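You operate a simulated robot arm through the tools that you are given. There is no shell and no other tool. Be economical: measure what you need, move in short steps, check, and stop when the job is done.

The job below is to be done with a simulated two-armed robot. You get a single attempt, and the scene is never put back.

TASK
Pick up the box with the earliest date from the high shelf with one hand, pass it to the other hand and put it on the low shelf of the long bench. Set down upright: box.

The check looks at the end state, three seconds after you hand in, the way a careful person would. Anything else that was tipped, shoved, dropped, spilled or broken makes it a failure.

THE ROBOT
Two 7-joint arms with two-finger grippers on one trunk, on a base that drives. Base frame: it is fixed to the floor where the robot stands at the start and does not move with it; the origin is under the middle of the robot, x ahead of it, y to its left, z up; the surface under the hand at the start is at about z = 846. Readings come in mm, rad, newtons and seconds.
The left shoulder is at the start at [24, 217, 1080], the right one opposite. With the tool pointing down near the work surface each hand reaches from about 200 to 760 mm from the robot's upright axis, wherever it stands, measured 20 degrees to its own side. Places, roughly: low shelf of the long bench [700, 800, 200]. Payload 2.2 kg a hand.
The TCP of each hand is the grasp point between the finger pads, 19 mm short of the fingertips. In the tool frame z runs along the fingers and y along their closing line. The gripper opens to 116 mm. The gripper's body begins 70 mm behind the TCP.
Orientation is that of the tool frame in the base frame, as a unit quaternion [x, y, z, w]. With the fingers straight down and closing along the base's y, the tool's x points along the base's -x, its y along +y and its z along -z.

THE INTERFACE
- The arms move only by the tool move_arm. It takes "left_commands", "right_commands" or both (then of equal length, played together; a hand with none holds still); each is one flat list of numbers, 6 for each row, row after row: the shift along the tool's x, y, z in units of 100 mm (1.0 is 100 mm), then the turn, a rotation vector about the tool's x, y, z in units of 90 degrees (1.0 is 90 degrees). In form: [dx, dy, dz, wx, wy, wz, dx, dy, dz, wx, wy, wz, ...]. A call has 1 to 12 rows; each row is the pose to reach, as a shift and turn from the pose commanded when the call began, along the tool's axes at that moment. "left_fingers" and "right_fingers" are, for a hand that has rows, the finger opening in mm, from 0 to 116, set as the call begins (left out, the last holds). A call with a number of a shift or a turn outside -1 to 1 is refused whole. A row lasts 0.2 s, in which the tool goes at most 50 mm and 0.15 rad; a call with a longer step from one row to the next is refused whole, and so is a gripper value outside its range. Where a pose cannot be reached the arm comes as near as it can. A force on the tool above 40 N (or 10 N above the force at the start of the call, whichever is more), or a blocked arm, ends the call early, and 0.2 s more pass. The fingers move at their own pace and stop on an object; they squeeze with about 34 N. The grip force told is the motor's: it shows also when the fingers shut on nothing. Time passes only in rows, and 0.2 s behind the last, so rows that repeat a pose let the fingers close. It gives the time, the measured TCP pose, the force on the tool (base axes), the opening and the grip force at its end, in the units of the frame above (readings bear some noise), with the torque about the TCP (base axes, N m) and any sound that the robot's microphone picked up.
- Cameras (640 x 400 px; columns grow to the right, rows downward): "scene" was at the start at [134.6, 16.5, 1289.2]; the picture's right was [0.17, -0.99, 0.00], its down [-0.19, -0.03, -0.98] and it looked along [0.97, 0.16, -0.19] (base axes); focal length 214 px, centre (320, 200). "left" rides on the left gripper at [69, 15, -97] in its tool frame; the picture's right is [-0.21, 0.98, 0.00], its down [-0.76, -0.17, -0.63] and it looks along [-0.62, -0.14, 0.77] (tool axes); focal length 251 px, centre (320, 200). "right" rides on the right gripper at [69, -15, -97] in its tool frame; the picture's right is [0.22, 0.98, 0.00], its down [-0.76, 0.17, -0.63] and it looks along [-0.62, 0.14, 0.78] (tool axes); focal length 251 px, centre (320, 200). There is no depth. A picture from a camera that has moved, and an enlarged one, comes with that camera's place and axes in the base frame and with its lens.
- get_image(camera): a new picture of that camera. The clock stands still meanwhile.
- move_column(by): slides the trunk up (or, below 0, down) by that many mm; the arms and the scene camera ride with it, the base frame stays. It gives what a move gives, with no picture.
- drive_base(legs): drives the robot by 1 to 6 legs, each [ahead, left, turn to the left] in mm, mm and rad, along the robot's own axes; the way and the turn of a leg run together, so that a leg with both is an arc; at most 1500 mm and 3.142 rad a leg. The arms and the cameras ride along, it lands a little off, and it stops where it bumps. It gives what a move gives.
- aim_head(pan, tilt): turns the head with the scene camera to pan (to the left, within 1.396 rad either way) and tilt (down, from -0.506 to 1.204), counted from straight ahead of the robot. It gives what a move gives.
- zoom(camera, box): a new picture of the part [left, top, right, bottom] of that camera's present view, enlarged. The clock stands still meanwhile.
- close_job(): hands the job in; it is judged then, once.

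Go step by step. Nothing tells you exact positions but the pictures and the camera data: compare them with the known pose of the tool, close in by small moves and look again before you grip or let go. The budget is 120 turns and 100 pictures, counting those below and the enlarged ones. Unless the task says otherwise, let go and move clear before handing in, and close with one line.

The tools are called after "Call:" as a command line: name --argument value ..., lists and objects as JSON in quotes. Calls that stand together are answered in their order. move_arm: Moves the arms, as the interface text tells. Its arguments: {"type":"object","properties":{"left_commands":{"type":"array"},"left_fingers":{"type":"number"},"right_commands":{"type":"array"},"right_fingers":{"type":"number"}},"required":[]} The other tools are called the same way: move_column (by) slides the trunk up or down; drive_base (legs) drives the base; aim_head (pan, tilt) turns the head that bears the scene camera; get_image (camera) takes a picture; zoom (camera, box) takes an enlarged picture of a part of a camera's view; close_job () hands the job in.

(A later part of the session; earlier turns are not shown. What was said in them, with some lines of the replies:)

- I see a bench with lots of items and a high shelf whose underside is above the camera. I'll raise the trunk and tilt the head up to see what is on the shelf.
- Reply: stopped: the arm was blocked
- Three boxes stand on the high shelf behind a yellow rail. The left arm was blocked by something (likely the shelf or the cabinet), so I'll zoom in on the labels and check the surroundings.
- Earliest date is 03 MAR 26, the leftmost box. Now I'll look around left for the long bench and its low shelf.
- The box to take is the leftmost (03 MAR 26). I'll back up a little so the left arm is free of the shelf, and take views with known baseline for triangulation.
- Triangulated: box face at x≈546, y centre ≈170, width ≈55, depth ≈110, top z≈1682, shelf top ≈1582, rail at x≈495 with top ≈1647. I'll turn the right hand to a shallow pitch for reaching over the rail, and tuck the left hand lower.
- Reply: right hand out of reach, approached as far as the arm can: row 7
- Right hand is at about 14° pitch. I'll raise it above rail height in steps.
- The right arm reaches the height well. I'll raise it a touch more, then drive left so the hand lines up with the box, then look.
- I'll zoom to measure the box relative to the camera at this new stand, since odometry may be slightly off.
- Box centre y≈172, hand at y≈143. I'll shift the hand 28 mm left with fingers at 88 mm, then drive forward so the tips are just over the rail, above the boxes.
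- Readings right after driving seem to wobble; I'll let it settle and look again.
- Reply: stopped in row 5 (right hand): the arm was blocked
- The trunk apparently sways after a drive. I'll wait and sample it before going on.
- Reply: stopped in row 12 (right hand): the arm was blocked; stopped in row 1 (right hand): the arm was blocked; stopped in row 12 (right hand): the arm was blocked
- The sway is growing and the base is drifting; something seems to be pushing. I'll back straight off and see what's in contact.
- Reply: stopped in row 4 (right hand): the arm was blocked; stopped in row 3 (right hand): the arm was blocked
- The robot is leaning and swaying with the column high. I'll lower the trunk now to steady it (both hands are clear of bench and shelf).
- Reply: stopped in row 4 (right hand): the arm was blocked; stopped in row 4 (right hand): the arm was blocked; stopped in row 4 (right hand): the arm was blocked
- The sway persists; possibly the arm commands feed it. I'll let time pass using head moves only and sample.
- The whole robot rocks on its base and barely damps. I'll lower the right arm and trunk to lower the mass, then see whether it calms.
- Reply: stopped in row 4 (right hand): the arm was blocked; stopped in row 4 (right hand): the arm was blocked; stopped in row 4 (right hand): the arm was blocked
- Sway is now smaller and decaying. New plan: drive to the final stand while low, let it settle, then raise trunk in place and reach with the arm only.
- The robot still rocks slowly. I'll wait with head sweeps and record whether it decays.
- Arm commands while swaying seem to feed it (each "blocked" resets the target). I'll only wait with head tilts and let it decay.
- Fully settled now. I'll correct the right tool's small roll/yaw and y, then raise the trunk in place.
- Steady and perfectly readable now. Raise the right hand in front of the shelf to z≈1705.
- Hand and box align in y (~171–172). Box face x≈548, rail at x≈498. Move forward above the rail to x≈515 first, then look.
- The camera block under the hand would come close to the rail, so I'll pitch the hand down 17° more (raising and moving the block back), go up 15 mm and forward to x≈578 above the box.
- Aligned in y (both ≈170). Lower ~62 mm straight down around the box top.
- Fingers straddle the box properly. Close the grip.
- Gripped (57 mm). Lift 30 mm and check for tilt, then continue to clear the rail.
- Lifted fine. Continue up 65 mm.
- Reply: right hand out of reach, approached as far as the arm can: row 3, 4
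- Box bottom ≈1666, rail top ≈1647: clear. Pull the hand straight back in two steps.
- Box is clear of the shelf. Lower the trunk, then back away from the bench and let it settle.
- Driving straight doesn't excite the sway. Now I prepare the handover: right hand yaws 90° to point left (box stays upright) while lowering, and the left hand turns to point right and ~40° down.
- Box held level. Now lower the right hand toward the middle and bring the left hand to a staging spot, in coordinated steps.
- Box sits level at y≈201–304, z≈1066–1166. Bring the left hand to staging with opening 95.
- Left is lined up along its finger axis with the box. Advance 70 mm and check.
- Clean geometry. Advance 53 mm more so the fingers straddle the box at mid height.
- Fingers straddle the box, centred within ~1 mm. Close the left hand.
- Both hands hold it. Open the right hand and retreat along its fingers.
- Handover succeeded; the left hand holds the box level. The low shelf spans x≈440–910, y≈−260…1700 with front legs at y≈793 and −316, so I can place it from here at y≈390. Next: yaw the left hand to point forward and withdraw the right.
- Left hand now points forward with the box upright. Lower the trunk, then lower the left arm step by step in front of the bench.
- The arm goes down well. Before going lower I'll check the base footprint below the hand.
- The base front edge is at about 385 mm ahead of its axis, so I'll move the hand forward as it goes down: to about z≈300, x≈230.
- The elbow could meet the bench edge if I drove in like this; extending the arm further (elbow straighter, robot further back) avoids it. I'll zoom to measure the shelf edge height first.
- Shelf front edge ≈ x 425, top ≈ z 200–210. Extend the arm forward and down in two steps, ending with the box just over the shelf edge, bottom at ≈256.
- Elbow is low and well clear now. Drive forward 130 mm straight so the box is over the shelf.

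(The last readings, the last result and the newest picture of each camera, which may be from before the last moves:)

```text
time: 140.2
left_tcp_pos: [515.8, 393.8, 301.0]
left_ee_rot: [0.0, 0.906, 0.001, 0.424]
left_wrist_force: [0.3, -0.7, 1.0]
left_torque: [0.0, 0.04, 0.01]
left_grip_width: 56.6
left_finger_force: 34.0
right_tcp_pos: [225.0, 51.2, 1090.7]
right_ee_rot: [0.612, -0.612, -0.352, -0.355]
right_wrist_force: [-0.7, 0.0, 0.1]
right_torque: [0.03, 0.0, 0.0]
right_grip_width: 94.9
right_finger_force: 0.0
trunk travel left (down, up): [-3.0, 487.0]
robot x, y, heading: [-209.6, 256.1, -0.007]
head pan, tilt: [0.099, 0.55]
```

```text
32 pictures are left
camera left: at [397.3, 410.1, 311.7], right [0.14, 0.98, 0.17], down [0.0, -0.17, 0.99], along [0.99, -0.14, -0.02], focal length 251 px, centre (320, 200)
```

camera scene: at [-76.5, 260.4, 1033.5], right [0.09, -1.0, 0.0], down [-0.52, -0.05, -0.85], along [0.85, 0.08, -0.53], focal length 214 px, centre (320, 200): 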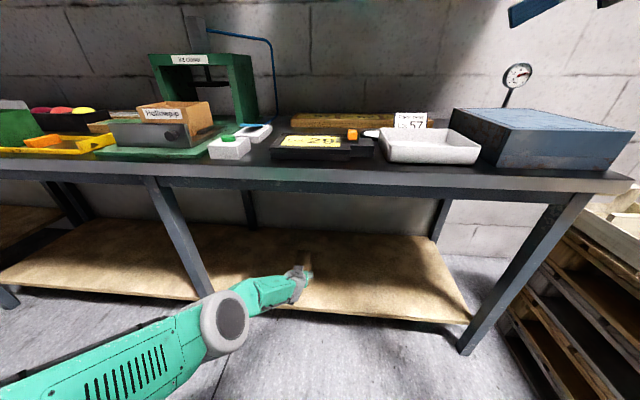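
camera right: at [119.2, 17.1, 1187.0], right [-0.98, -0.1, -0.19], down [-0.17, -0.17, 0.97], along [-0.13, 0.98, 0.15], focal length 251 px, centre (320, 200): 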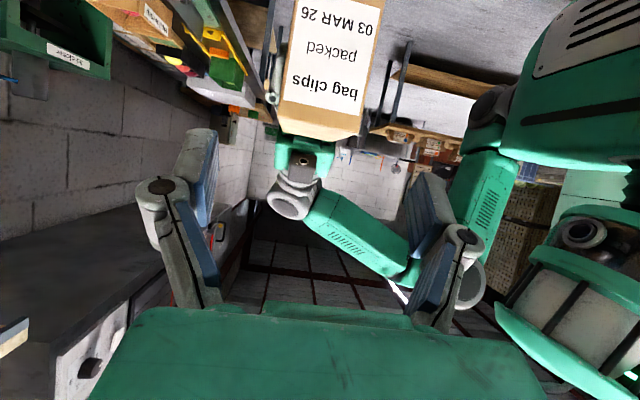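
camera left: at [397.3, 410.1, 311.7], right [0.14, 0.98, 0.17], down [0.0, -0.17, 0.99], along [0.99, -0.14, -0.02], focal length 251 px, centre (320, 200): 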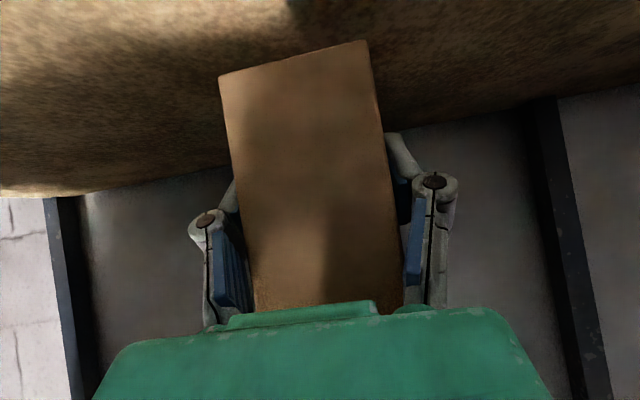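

Box is over the shelf, bottom ≈258. Lower 40 mm, look, then go down in small steps until contact.

Call:
move_arm --left_commands '[0.0766, 0, 0.064, 0, 0, 0, 0.153, 0, 0.129, 0, 0, 0, 0.23, 0, 0.193, 0, 0, 0, 0.306, 0, 0.257, 0, 0, 0]'

Call:
zoom --camera "scene" --box '[220, 220, 380, 320]'

Call:
get_image --camera "left"

```text
time: 141.2
left_tcp_pos: [497.1, 399.8, 275.9]
left_ee_rot: [-0.001, 0.906, 0.002, 0.423]
left_wrist_force: [0.8, 0.1, -0.4]
left_torque: [0.0, 0.14, -0.03]
left_grip_width: 57.1
left_finger_force: 34.0
left hand out of reach, approached as far as the arm can: row 1, 2, 3, 4
right_tcp_pos: [225.5, 52.0, 1089.9]
right_ee_rot: [-0.612, 0.613, 0.352, 0.355]
right_wrist_force: [-0.6, -0.6, -0.3]
right_torque: [0.01, -0.01, 0.0]
right_grip_width: 95.1
right_finger_force: 0.1
trunk travel left (down, up): [-3.0, 487.0]
robot x, y, heading: [-208.9, 251.2, -0.003]
head pan, tilt: [0.099, 0.55]
```

```text
4.00 times, centred on (300, 270) of scene
camera zoom: at [-76.0, 260.6, 1033.2], right [0.09, -1.0, 0.0], down [-0.52, -0.05, -0.85], along [0.85, 0.08, -0.53], focal length 858 px, centre (400, -80)
```

zoom: 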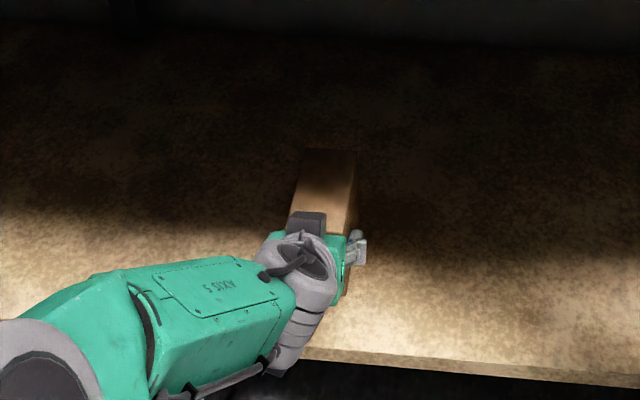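

```text
30 pictures are left
camera left: at [379.3, 416.0, 286.8], right [0.14, 0.98, 0.17], down [0.0, -0.17, 0.99], along [0.99, -0.14, -0.02], focal length 251 px, centre (320, 200)
```

left: 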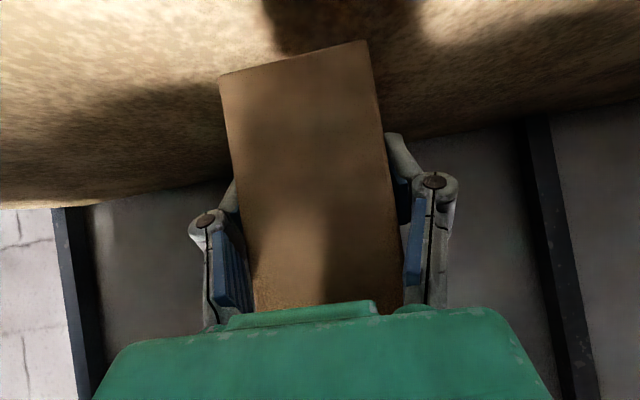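

Arm is at full stretch. I'll retract the hand ~85 mm (slightly up) and then drive forward instead.

Call:
move_arm --left_commands '[0.108, 0, -0.187, 0, 0, 0, 0.216, 0, -0.374, 0, 0, 0, 0.324, 0, -0.56, 0, 0, 0, 0.432, 0, -0.747, 0, 0, 0]'

Call:
get_image --camera "left"

```text
time: 142.2
left_tcp_pos: [411.8, 401.1, 293.2]
left_ee_rot: [0.0, 0.906, 0.001, 0.424]
left_wrist_force: [-0.2, 0.7, 0.4]
left_torque: [0.0, 0.07, -0.03]
left_grip_width: 56.8
left_finger_force: 33.4
right_tcp_pos: [224.9, 51.7, 1090.3]
right_ee_rot: [-0.612, 0.613, 0.352, 0.355]
right_wrist_force: [0.4, -0.2, 0.8]
right_torque: [-0.02, -0.03, 0.01]
right_grip_width: 94.9
right_finger_force: 0.1
trunk travel left (down, up): [-3.0, 487.0]
robot x, y, heading: [-205.8, 259.6, -0.006]
head pan, tilt: [0.099, 0.55]
```

```text
29 pictures are left
camera left: at [293.4, 417.5, 303.6], right [0.14, 0.98, 0.17], down [0.0, -0.17, 0.99], along [0.99, -0.14, -0.02], focal length 251 px, centre (320, 200)
```

left: 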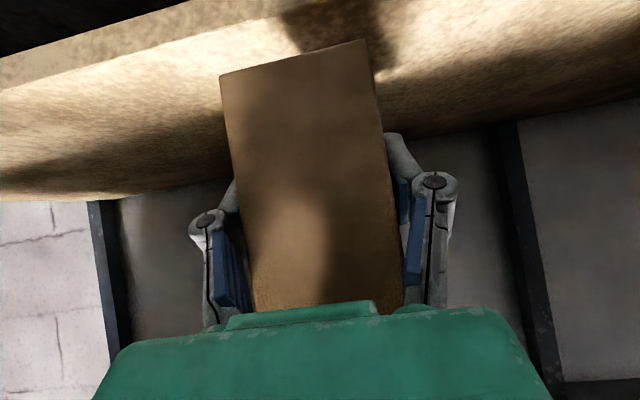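

Now drive forward 105 mm.

Call:
drive_base --legs '[[105, 0, 0]]'

Call:
aim_head --pan 0.1 --tilt 0.7

Call:
get_image --camera "scene"

Call:
move_arm --left_commands '[0.115, 0, 0.096, 0, 0, 0, 0.23, 0, 0.193, 0, 0, 0]'

Call:
zoom --camera "scene" --box '[220, 180, 380, 280]'

```text
time: 143.4
left_tcp_pos: [518.0, 401.9, 291.5]
left_ee_rot: [-0.001, 0.906, 0.001, 0.423]
left_wrist_force: [-0.4, 0.6, -0.7]
left_torque: [0.0, 0.04, 0.02]
left_grip_width: 56.9
left_finger_force: 34.6
right_tcp_pos: [331.7, 53.0, 1089.4]
right_ee_rot: [-0.612, 0.613, 0.352, 0.355]
right_wrist_force: [-0.1, 0.8, 0.1]
right_torque: [0.01, 0.03, 0.0]
right_grip_width: 94.9
right_finger_force: 0.0
trunk travel left (down, up): [-3.0, 487.0]
robot x, y, heading: [-107.0, 254.2, -0.006]
head pan, tilt: [0.099, 0.55]
```

```text
time: 144.1
left_tcp_pos: [516.1, 403.8, 294.7]
left_ee_rot: [-0.001, 0.905, 0.001, 0.425]
left_wrist_force: [-0.2, 0.1, 0.8]
left_torque: [0.0, 0.05, 0.0]
left_grip_width: 57.3
left_finger_force: 34.1
right_tcp_pos: [328.4, 53.7, 1091.9]
right_ee_rot: [0.613, -0.612, -0.351, -0.356]
right_wrist_force: [-0.4, 0.3, 0.9]
right_torque: [-0.02, 0.0, 0.01]
right_grip_width: 94.8
right_finger_force: 0.0
trunk travel left (down, up): [-3.0, 487.0]
robot x, y, heading: [-105.3, 255.9, -0.014]
head pan, tilt: [0.099, 0.7]
```

```text
28 pictures are left
camera scene: at [24.1, 260.0, 1020.4], right [0.1, -1.0, 0.0], down [-0.64, -0.06, -0.76], along [0.76, 0.07, -0.65], focal length 214 px, centre (320, 200)
```

scene: 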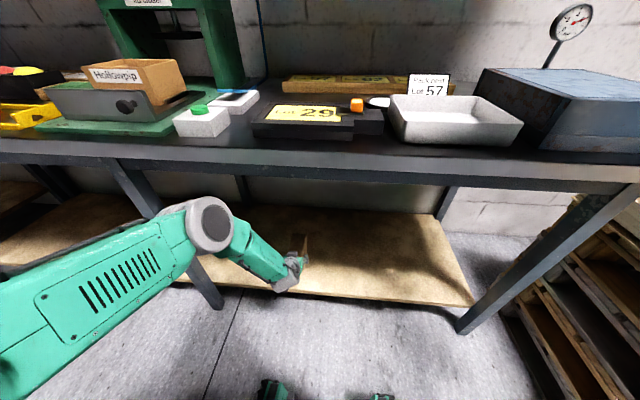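

```text
time: 144.7
left_tcp_pos: [516.6, 403.8, 264.3]
left_ee_rot: [-0.001, 0.905, 0.001, 0.425]
left_wrist_force: [-0.3, 0.8, -0.8]
left_torque: [-0.02, 0.07, 0.0]
left_grip_width: 57.1
left_finger_force: 33.9
right_tcp_pos: [329.3, 52.1, 1090.7]
right_ee_rot: [0.613, -0.612, -0.351, -0.356]
right_wrist_force: [0.4, 0.6, 0.3]
right_torque: [-0.03, -0.01, 0.0]
right_grip_width: 94.9
right_finger_force: 0.0
trunk travel left (down, up): [-3.0, 487.0]
robot x, y, heading: [-100.8, 250.8, 0.0]
head pan, tilt: [0.099, 0.7]
```

```text
4.00 times, centred on (300, 230) of scene
camera zoom: at [24.1, 260.0, 1020.4], right [0.1, -1.0, 0.0], down [-0.64, -0.06, -0.76], along [0.76, 0.07, -0.65], focal length 858 px, centre (400, 80)
```

zoom: 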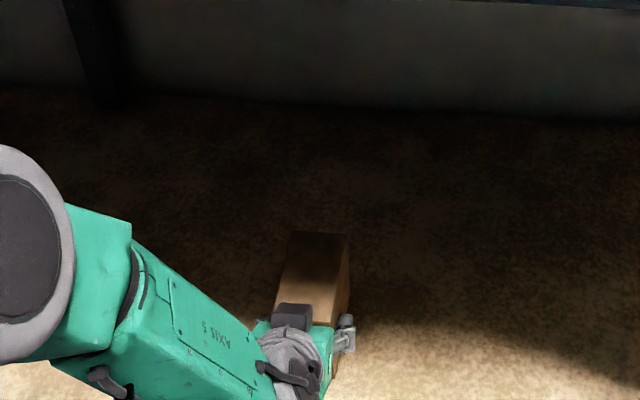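

Bottom now ≈221. Small steps down watching the force.

Call:
move_arm --left_commands '[0.046, 0, 0.0385, 0, 0, 0, 0.092, 0, 0.077, 0, 0, 0]'

Call:
move_arm --left_commands '[0.023, 0, 0.019, 0, 0, 0, 0.023, 0, 0.019, 0, 0, 0]'

Call:
move_arm --left_commands '[0.023, 0, 0.019, 0, 0, 0, 0.023, 0, 0.019, 0, 0, 0]'

```text
time: 145.3
left_tcp_pos: [515.7, 401.9, 252.1]
left_ee_rot: [-0.001, 0.905, 0.001, 0.425]
left_wrist_force: [0.2, 0.9, -1.1]
left_torque: [0.0, 0.02, 0.06]
left_grip_width: 56.9
left_finger_force: 34.2
right_tcp_pos: [328.4, 53.5, 1091.6]
right_ee_rot: [0.614, -0.611, -0.351, -0.355]
right_wrist_force: [0.6, -0.5, 1.6]
right_torque: [0.01, 0.0, 0.03]
right_grip_width: 94.9
right_finger_force: 0.1
trunk travel left (down, up): [-3.0, 487.0]
robot x, y, heading: [-101.0, 257.5, -0.003]
head pan, tilt: [0.099, 0.7]
```

```text
time: 145.9
left_tcp_pos: [516.8, 402.4, 248.5]
left_ee_rot: [-0.001, 0.905, 0.001, 0.424]
left_wrist_force: [-0.5, 0.3, 0.1]
left_torque: [0.0, 0.03, -0.01]
left_grip_width: 57.0
left_finger_force: 34.2
right_tcp_pos: [328.7, 53.3, 1091.6]
right_ee_rot: [0.613, -0.612, -0.351, -0.356]
right_wrist_force: [-0.4, 0.4, 0.1]
right_torque: [0.03, -0.01, -0.01]
right_grip_width: 95.1
right_finger_force: 0.1
trunk travel left (down, up): [-3.0, 487.0]
robot x, y, heading: [-100.0, 254.9, -0.003]
head pan, tilt: [0.099, 0.7]
```

```text
time: 146.5
left_tcp_pos: [516.4, 401.7, 246.6]
left_ee_rot: [0.0, 0.905, 0.0, 0.425]
left_wrist_force: [0.5, -0.8, -0.9]
left_torque: [-0.02, 0.02, 0.03]
left_grip_width: 57.1
left_finger_force: 33.6
right_tcp_pos: [328.0, 53.8, 1092.1]
right_ee_rot: [0.613, -0.612, -0.351, -0.356]
right_wrist_force: [-0.2, 0.2, 0.4]
right_torque: [0.02, 0.0, 0.03]
right_grip_width: 95.0
right_finger_force: 0.1
trunk travel left (down, up): [-3.0, 487.0]
robot x, y, heading: [-103.6, 251.7, -0.002]
head pan, tilt: [0.099, 0.7]
```

No contact yet (bottom ≈203). Continue in 3 mm steps.

Call:
move_arm --left_commands '[0.023, 0, 0.019, 0, 0, 0, 0.023, 0, 0.019, 0, 0, 0]'

Call:
move_arm --left_commands '[0.019, 0, 0.016, 0, 0, 0, 0.019, 0, 0.016, 0, 0, 0]'

Call:
zoom --camera "left" --box '[180, 20, 460, 195]'

```text
time: 147.1
left_tcp_pos: [515.6, 403.1, 243.3]
left_ee_rot: [-0.001, 0.905, 0.001, 0.425]
left_wrist_force: [0.7, -0.7, -0.2]
left_torque: [0.03, 0.02, 0.0]
left_grip_width: 57.1
left_finger_force: 33.8
right_tcp_pos: [327.9, 52.5, 1092.2]
right_ee_rot: [0.612, -0.612, -0.351, -0.357]
right_wrist_force: [-0.2, -0.2, -0.3]
right_torque: [-0.03, -0.01, 0.01]
right_grip_width: 95.1
right_finger_force: 0.1
trunk travel left (down, up): [-3.0, 487.0]
robot x, y, heading: [-101.7, 254.9, -0.004]
head pan, tilt: [0.099, 0.7]
```

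```text
time: 147.7
left_tcp_pos: [516.4, 401.8, 240.4]
left_ee_rot: [0.0, 0.905, 0.001, 0.425]
left_wrist_force: [-1.0, -0.9, 0.5]
left_torque: [0.02, 0.02, 0.02]
left_grip_width: 57.2
left_finger_force: 34.1
right_tcp_pos: [327.7, 53.2, 1091.0]
right_ee_rot: [0.613, -0.611, -0.351, -0.356]
right_wrist_force: [0.3, 0.7, -0.2]
right_torque: [-0.01, 0.02, 0.0]
right_grip_width: 94.7
right_finger_force: 0.0
trunk travel left (down, up): [-3.0, 487.0]
robot x, y, heading: [-106.0, 255.7, 0.002]
head pan, tilt: [0.099, 0.7]
```

```text
2.29 times, centred on (320, 108) of left
camera zoom: at [397.1, 418.2, 250.9], right [0.13, 0.98, 0.17], down [0.0, -0.17, 0.99], along [0.99, -0.13, -0.02], focal length 575 px, centre (320, 411)
```

zoom: 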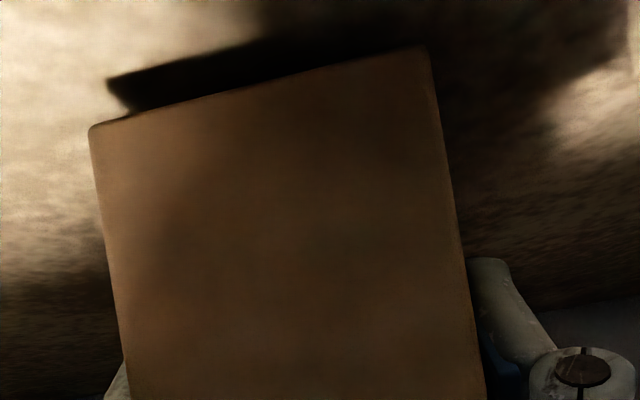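

Still a shadow gap beneath the box. Continue down in small steps.

Call:
move_arm --left_commands '[0.023, 0, 0.019, 0, 0, 0, 0.023, 0, 0.019, 0, 0, 0]'

Call:
move_arm --left_commands '[0.023, 0, 0.019, 0, 0, 0, 0.023, 0, 0.019, 0, 0, 0]'

Call:
zoom --camera "left" --box '[180, 20, 460, 195]'

```text
time: 148.3
left_tcp_pos: [516.4, 402.8, 238.0]
left_ee_rot: [-0.002, 0.905, 0.001, 0.426]
left_wrist_force: [0.1, 0.2, -0.6]
left_torque: [-0.01, 0.03, -0.01]
left_grip_width: 57.1
left_finger_force: 34.0
right_tcp_pos: [327.8, 53.4, 1092.1]
right_ee_rot: [0.614, -0.612, -0.351, -0.355]
right_wrist_force: [-0.1, 0.2, 0.2]
right_torque: [0.03, -0.02, -0.04]
right_grip_width: 95.0
right_finger_force: 0.1
trunk travel left (down, up): [-3.0, 487.0]
robot x, y, heading: [-100.7, 254.8, -0.002]
head pan, tilt: [0.099, 0.7]
```

```text
time: 148.9
left_tcp_pos: [515.9, 400.6, 235.3]
left_ee_rot: [-0.002, 0.905, 0.002, 0.425]
left_wrist_force: [0.2, 0.0, 0.5]
left_torque: [-0.01, 0.02, 0.0]
left_grip_width: 57.0
left_finger_force: 33.9
right_tcp_pos: [327.9, 53.3, 1091.9]
right_ee_rot: [0.613, -0.612, -0.351, -0.356]
right_wrist_force: [0.3, -0.1, -0.4]
right_torque: [0.0, 0.0, -0.01]
right_grip_width: 95.1
right_finger_force: 0.1
trunk travel left (down, up): [-3.0, 487.0]
robot x, y, heading: [-99.6, 255.5, -0.001]
head pan, tilt: [0.099, 0.7]
```

```text
2.29 times, centred on (320, 108) of left
camera zoom: at [397.4, 417.6, 245.2], right [0.13, 0.98, 0.17], down [0.0, -0.17, 0.99], along [0.99, -0.13, -0.02], focal length 575 px, centre (320, 411)
```

zoom: 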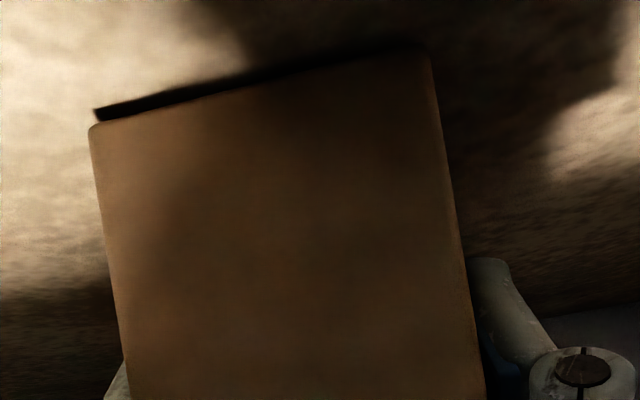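

Gap closing: about 3–4 mm left. Finer steps.

Call:
move_arm --left_commands '[0.019, 0, 0.016, 0, 0, 0, 0.019, 0, 0.016, 0, 0, 0]'

Call:
move_arm --left_commands '[0.0115, 0, 0.0096, 0, 0, 0, 0.0115, 0, 0.0096, 0, 0, 0]'

Call:
zoom --camera "left" --box '[180, 20, 460, 195]'

```text
time: 149.5
left_tcp_pos: [518.3, 402.6, 232.3]
left_ee_rot: [-0.001, 0.904, 0.001, 0.427]
left_wrist_force: [-0.8, -0.9, 4.0]
left_torque: [-0.19, -0.42, -0.05]
left_grip_width: 57.1
left_finger_force: 34.0
right_tcp_pos: [327.4, 53.0, 1091.1]
right_ee_rot: [0.614, -0.611, -0.351, -0.355]
right_wrist_force: [0.2, -0.9, 0.2]
right_torque: [0.01, -0.03, 0.01]
right_grip_width: 95.0
right_finger_force: 0.1
trunk travel left (down, up): [-3.0, 487.0]
robot x, y, heading: [-103.2, 257.9, -0.0]
head pan, tilt: [0.099, 0.7]
```

```text
time: 150.1
left_tcp_pos: [516.7, 402.3, 233.8]
left_ee_rot: [-0.001, 0.904, 0.001, 0.427]
left_wrist_force: [-3.9, -1.3, 14.1]
left_torque: [-0.15, -1.06, -0.02]
left_grip_width: 57.2
left_finger_force: 34.1
right_tcp_pos: [326.1, 53.3, 1091.2]
right_ee_rot: [0.613, -0.611, -0.351, -0.357]
right_wrist_force: [0.7, 0.2, 0.6]
right_torque: [0.04, -0.01, -0.01]
right_grip_width: 95.0
right_finger_force: 0.1
trunk travel left (down, up): [-3.0, 487.0]
robot x, y, heading: [-105.7, 251.7, -0.001]
head pan, tilt: [0.099, 0.7]
```

```text
2.29 times, centred on (320, 108) of left
camera zoom: at [399.2, 418.2, 242.8], right [0.13, 0.98, 0.17], down [-0.01, -0.17, 0.99], along [0.99, -0.13, -0.01], focal length 575 px, centre (320, 411)
```

zoom: 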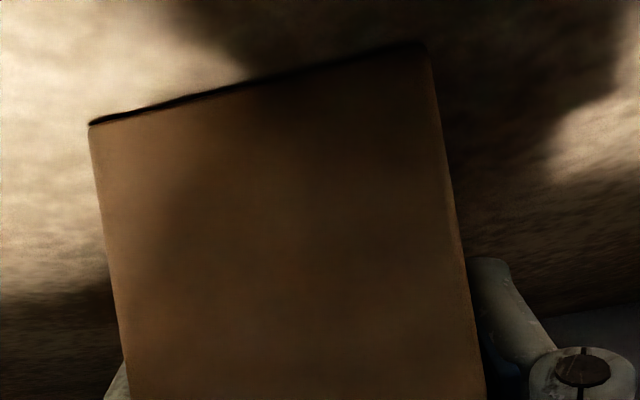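

Contact (14 N). Open the left hand in place and check.

Call:
move_arm --left_commands '[0, 0, 0, 0, 0, 0, 0, 0, 0, 0, 0, 0, 0, 0, 0, 0, 0, 0]' --left_fingers 90

Call:
get_image --camera "left"

```text
time: 150.9
left_tcp_pos: [516.9, 402.2, 231.2]
left_ee_rot: [-0.001, 0.905, 0.001, 0.425]
left_wrist_force: [0.1, 0.5, -0.1]
left_torque: [0.01, -0.01, 0.05]
left_grip_width: 90.0
left_finger_force: 0.1
right_tcp_pos: [329.0, 52.2, 1092.3]
right_ee_rot: [0.613, -0.612, -0.351, -0.356]
right_wrist_force: [-0.1, -0.2, 0.7]
right_torque: [0.01, -0.01, -0.02]
right_grip_width: 95.1
right_finger_force: 0.1
trunk travel left (down, up): [-3.0, 487.0]
robot x, y, heading: [-105.5, 253.2, -0.003]
head pan, tilt: [0.099, 0.7]
```

```text
23 pictures are left
camera left: at [398.4, 418.3, 241.1], right [0.13, 0.98, 0.17], down [0.0, -0.17, 0.99], along [0.99, -0.13, -0.02], focal length 251 px, centre (320, 200)
```

left: 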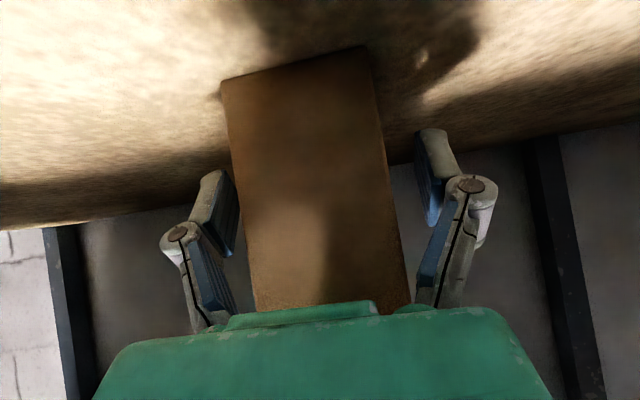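

Released; box stands flat. Retreat along the finger axis.

Call:
move_arm --left_commands '[0, 0, -0.15, 0, 0, 0, 0, 0, -0.3, 0, 0, 0, 0, 0, -0.45, 0, 0, 0, 0, 0, -0.65, 0, 0, 0, 0, 0, -0.85, 0, 0, 0, 0, 0, -1.0, 0, 0, 0]'

Call:
get_image --camera "left"

Call:
zoom --camera "scene" --box '[220, 180, 380, 280]'

```text
time: 152.3
left_tcp_pos: [439.5, 402.2, 296.5]
left_ee_rot: [-0.001, 0.904, 0.001, 0.427]
left_wrist_force: [-0.2, -0.7, 0.6]
left_torque: [-0.01, 0.0, 0.0]
left_grip_width: 90.4
left_finger_force: 0.1
right_tcp_pos: [327.5, 52.4, 1090.9]
right_ee_rot: [0.613, -0.611, -0.351, -0.356]
right_wrist_force: [0.5, -0.2, -0.1]
right_torque: [0.0, 0.02, -0.01]
right_grip_width: 95.1
right_finger_force: 0.1
trunk travel left (down, up): [-3.0, 487.0]
robot x, y, heading: [-105.7, 253.0, -0.003]
head pan, tilt: [0.099, 0.7]
```

```text
22 pictures are left
camera left: at [321.6, 418.2, 305.9], right [0.13, 0.98, 0.17], down [0.0, -0.17, 0.99], along [0.99, -0.13, -0.02], focal length 251 px, centre (320, 200)
```

left: 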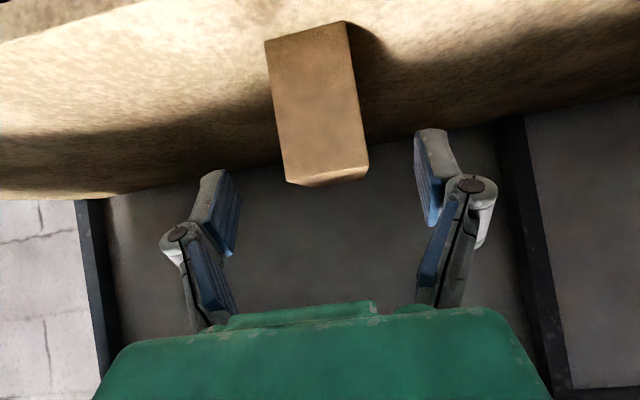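

```text
4.00 times, centred on (300, 230) of scene
camera zoom: at [23.6, 259.7, 1020.5], right [0.1, -1.0, 0.0], down [-0.64, -0.06, -0.76], along [0.76, 0.08, -0.65], focal length 858 px, centre (400, 80)
```

zoom: 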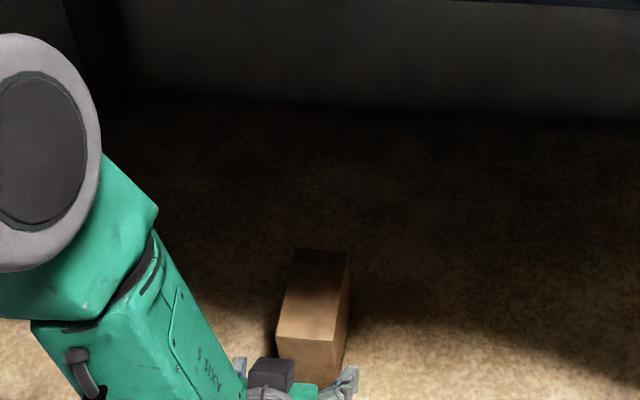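

The box stands upright on the low shelf. Back the robot straight off and do a final look.

Call:
drive_base --legs '[[-250, 0, 0]]'

Call:
aim_head --pan 0.0 --tilt 0.3

Call:
get_image --camera "scene"

Call:
get_image --camera "left"

Call:
aim_head --pan 0.0 --tilt -0.2

Call:
get_image --camera "scene"

```text
time: 154.1
left_tcp_pos: [193.1, 404.1, 295.7]
left_ee_rot: [-0.001, 0.905, 0.001, 0.426]
left_wrist_force: [0.4, -0.3, 0.3]
left_torque: [-0.03, 0.02, 0.01]
left_grip_width: 90.0
left_finger_force: 0.0
right_tcp_pos: [80.1, 53.7, 1090.8]
right_ee_rot: [0.613, -0.611, -0.351, -0.356]
right_wrist_force: [0.0, -1.2, 0.1]
right_torque: [-0.02, 0.02, -0.01]
right_grip_width: 95.1
right_finger_force: 0.0
trunk travel left (down, up): [-3.0, 487.0]
robot x, y, heading: [-351.4, 257.0, -0.003]
head pan, tilt: [0.099, 0.7]
```

```text
time: 154.9
left_tcp_pos: [191.5, 403.8, 297.9]
left_ee_rot: [-0.001, 0.904, 0.0, 0.427]
left_wrist_force: [0.5, 0.7, 0.0]
left_torque: [-0.05, -0.04, -0.06]
left_grip_width: 90.0
left_finger_force: 0.0
right_tcp_pos: [76.3, 55.1, 1093.6]
right_ee_rot: [0.613, -0.611, -0.35, -0.357]
right_wrist_force: [-0.7, 0.5, 0.9]
right_torque: [-0.01, 0.02, 0.04]
right_grip_width: 94.9
right_finger_force: 0.0
trunk travel left (down, up): [-3.0, 487.0]
robot x, y, heading: [-348.7, 255.6, -0.005]
head pan, tilt: [0.0, 0.3]
```

```text
20 pictures are left
camera scene: at [-214.9, 252.0, 1056.4], right [0.0, -1.0, 0.0], down [-0.3, 0.0, -0.95], along [0.95, 0.0, -0.3], focal length 214 px, centre (320, 200)
```

scene: 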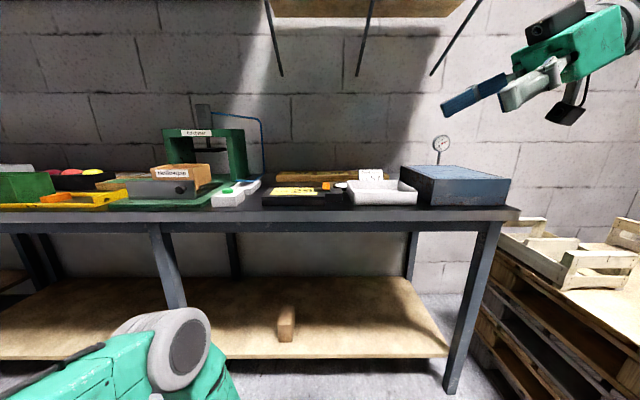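

```text
19 pictures are left
camera left: at [73.7, 419.2, 306.7], right [0.13, 0.98, 0.17], down [-0.01, -0.17, 0.99], along [0.99, -0.13, -0.02], focal length 251 px, centre (320, 200)
```

left: 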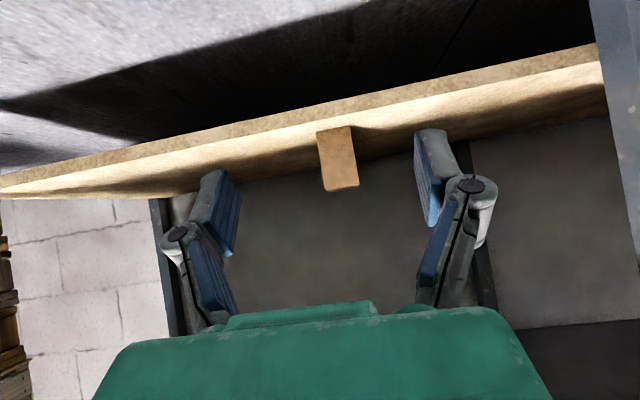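

```text
time: 155.9
left_tcp_pos: [192.4, 403.4, 296.9]
left_ee_rot: [-0.001, 0.904, 0.001, 0.427]
left_wrist_force: [0.5, -1.0, 2.0]
left_torque: [-0.02, 0.02, 0.0]
left_grip_width: 89.9
left_finger_force: 0.0
right_tcp_pos: [78.3, 55.3, 1093.3]
right_ee_rot: [0.614, -0.611, -0.35, -0.357]
right_wrist_force: [0.5, 0.0, 0.1]
right_torque: [0.0, -0.04, -0.02]
right_grip_width: 94.9
right_finger_force: 0.1
trunk travel left (down, up): [-3.0, 487.0]
robot x, y, heading: [-349.7, 258.5, -0.003]
head pan, tilt: [0.0, -0.201]
```

```text
18 pictures are left
camera scene: at [-224.9, 252.0, 1101.7], right [0.0, -1.0, 0.0], down [0.19, 0.0, -0.98], along [0.98, 0.0, 0.19], focal length 214 px, centre (320, 200)
```

scene: 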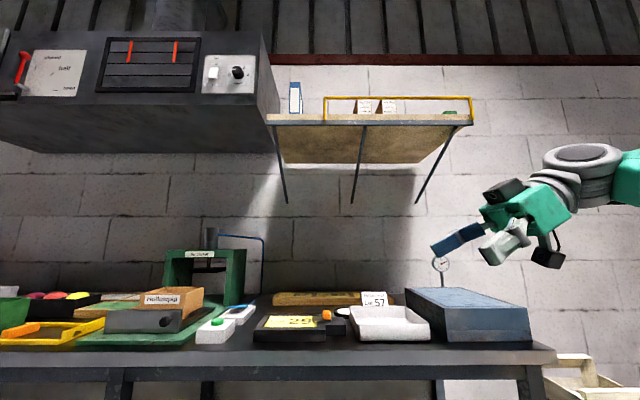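

The 03 MAR 26 box stands upright on the low shelf, the other two boxes are still in place on the high shelf, and both hands are clear. I'm handing in.

Call:
close_job

```text
The job is handed in.
```

The box with the earliest date (packed 03 MAR 26) went from the right hand to the left and now stands upright on the low shelf of the long bench. Nothing else looked disturbed in the final pictures.
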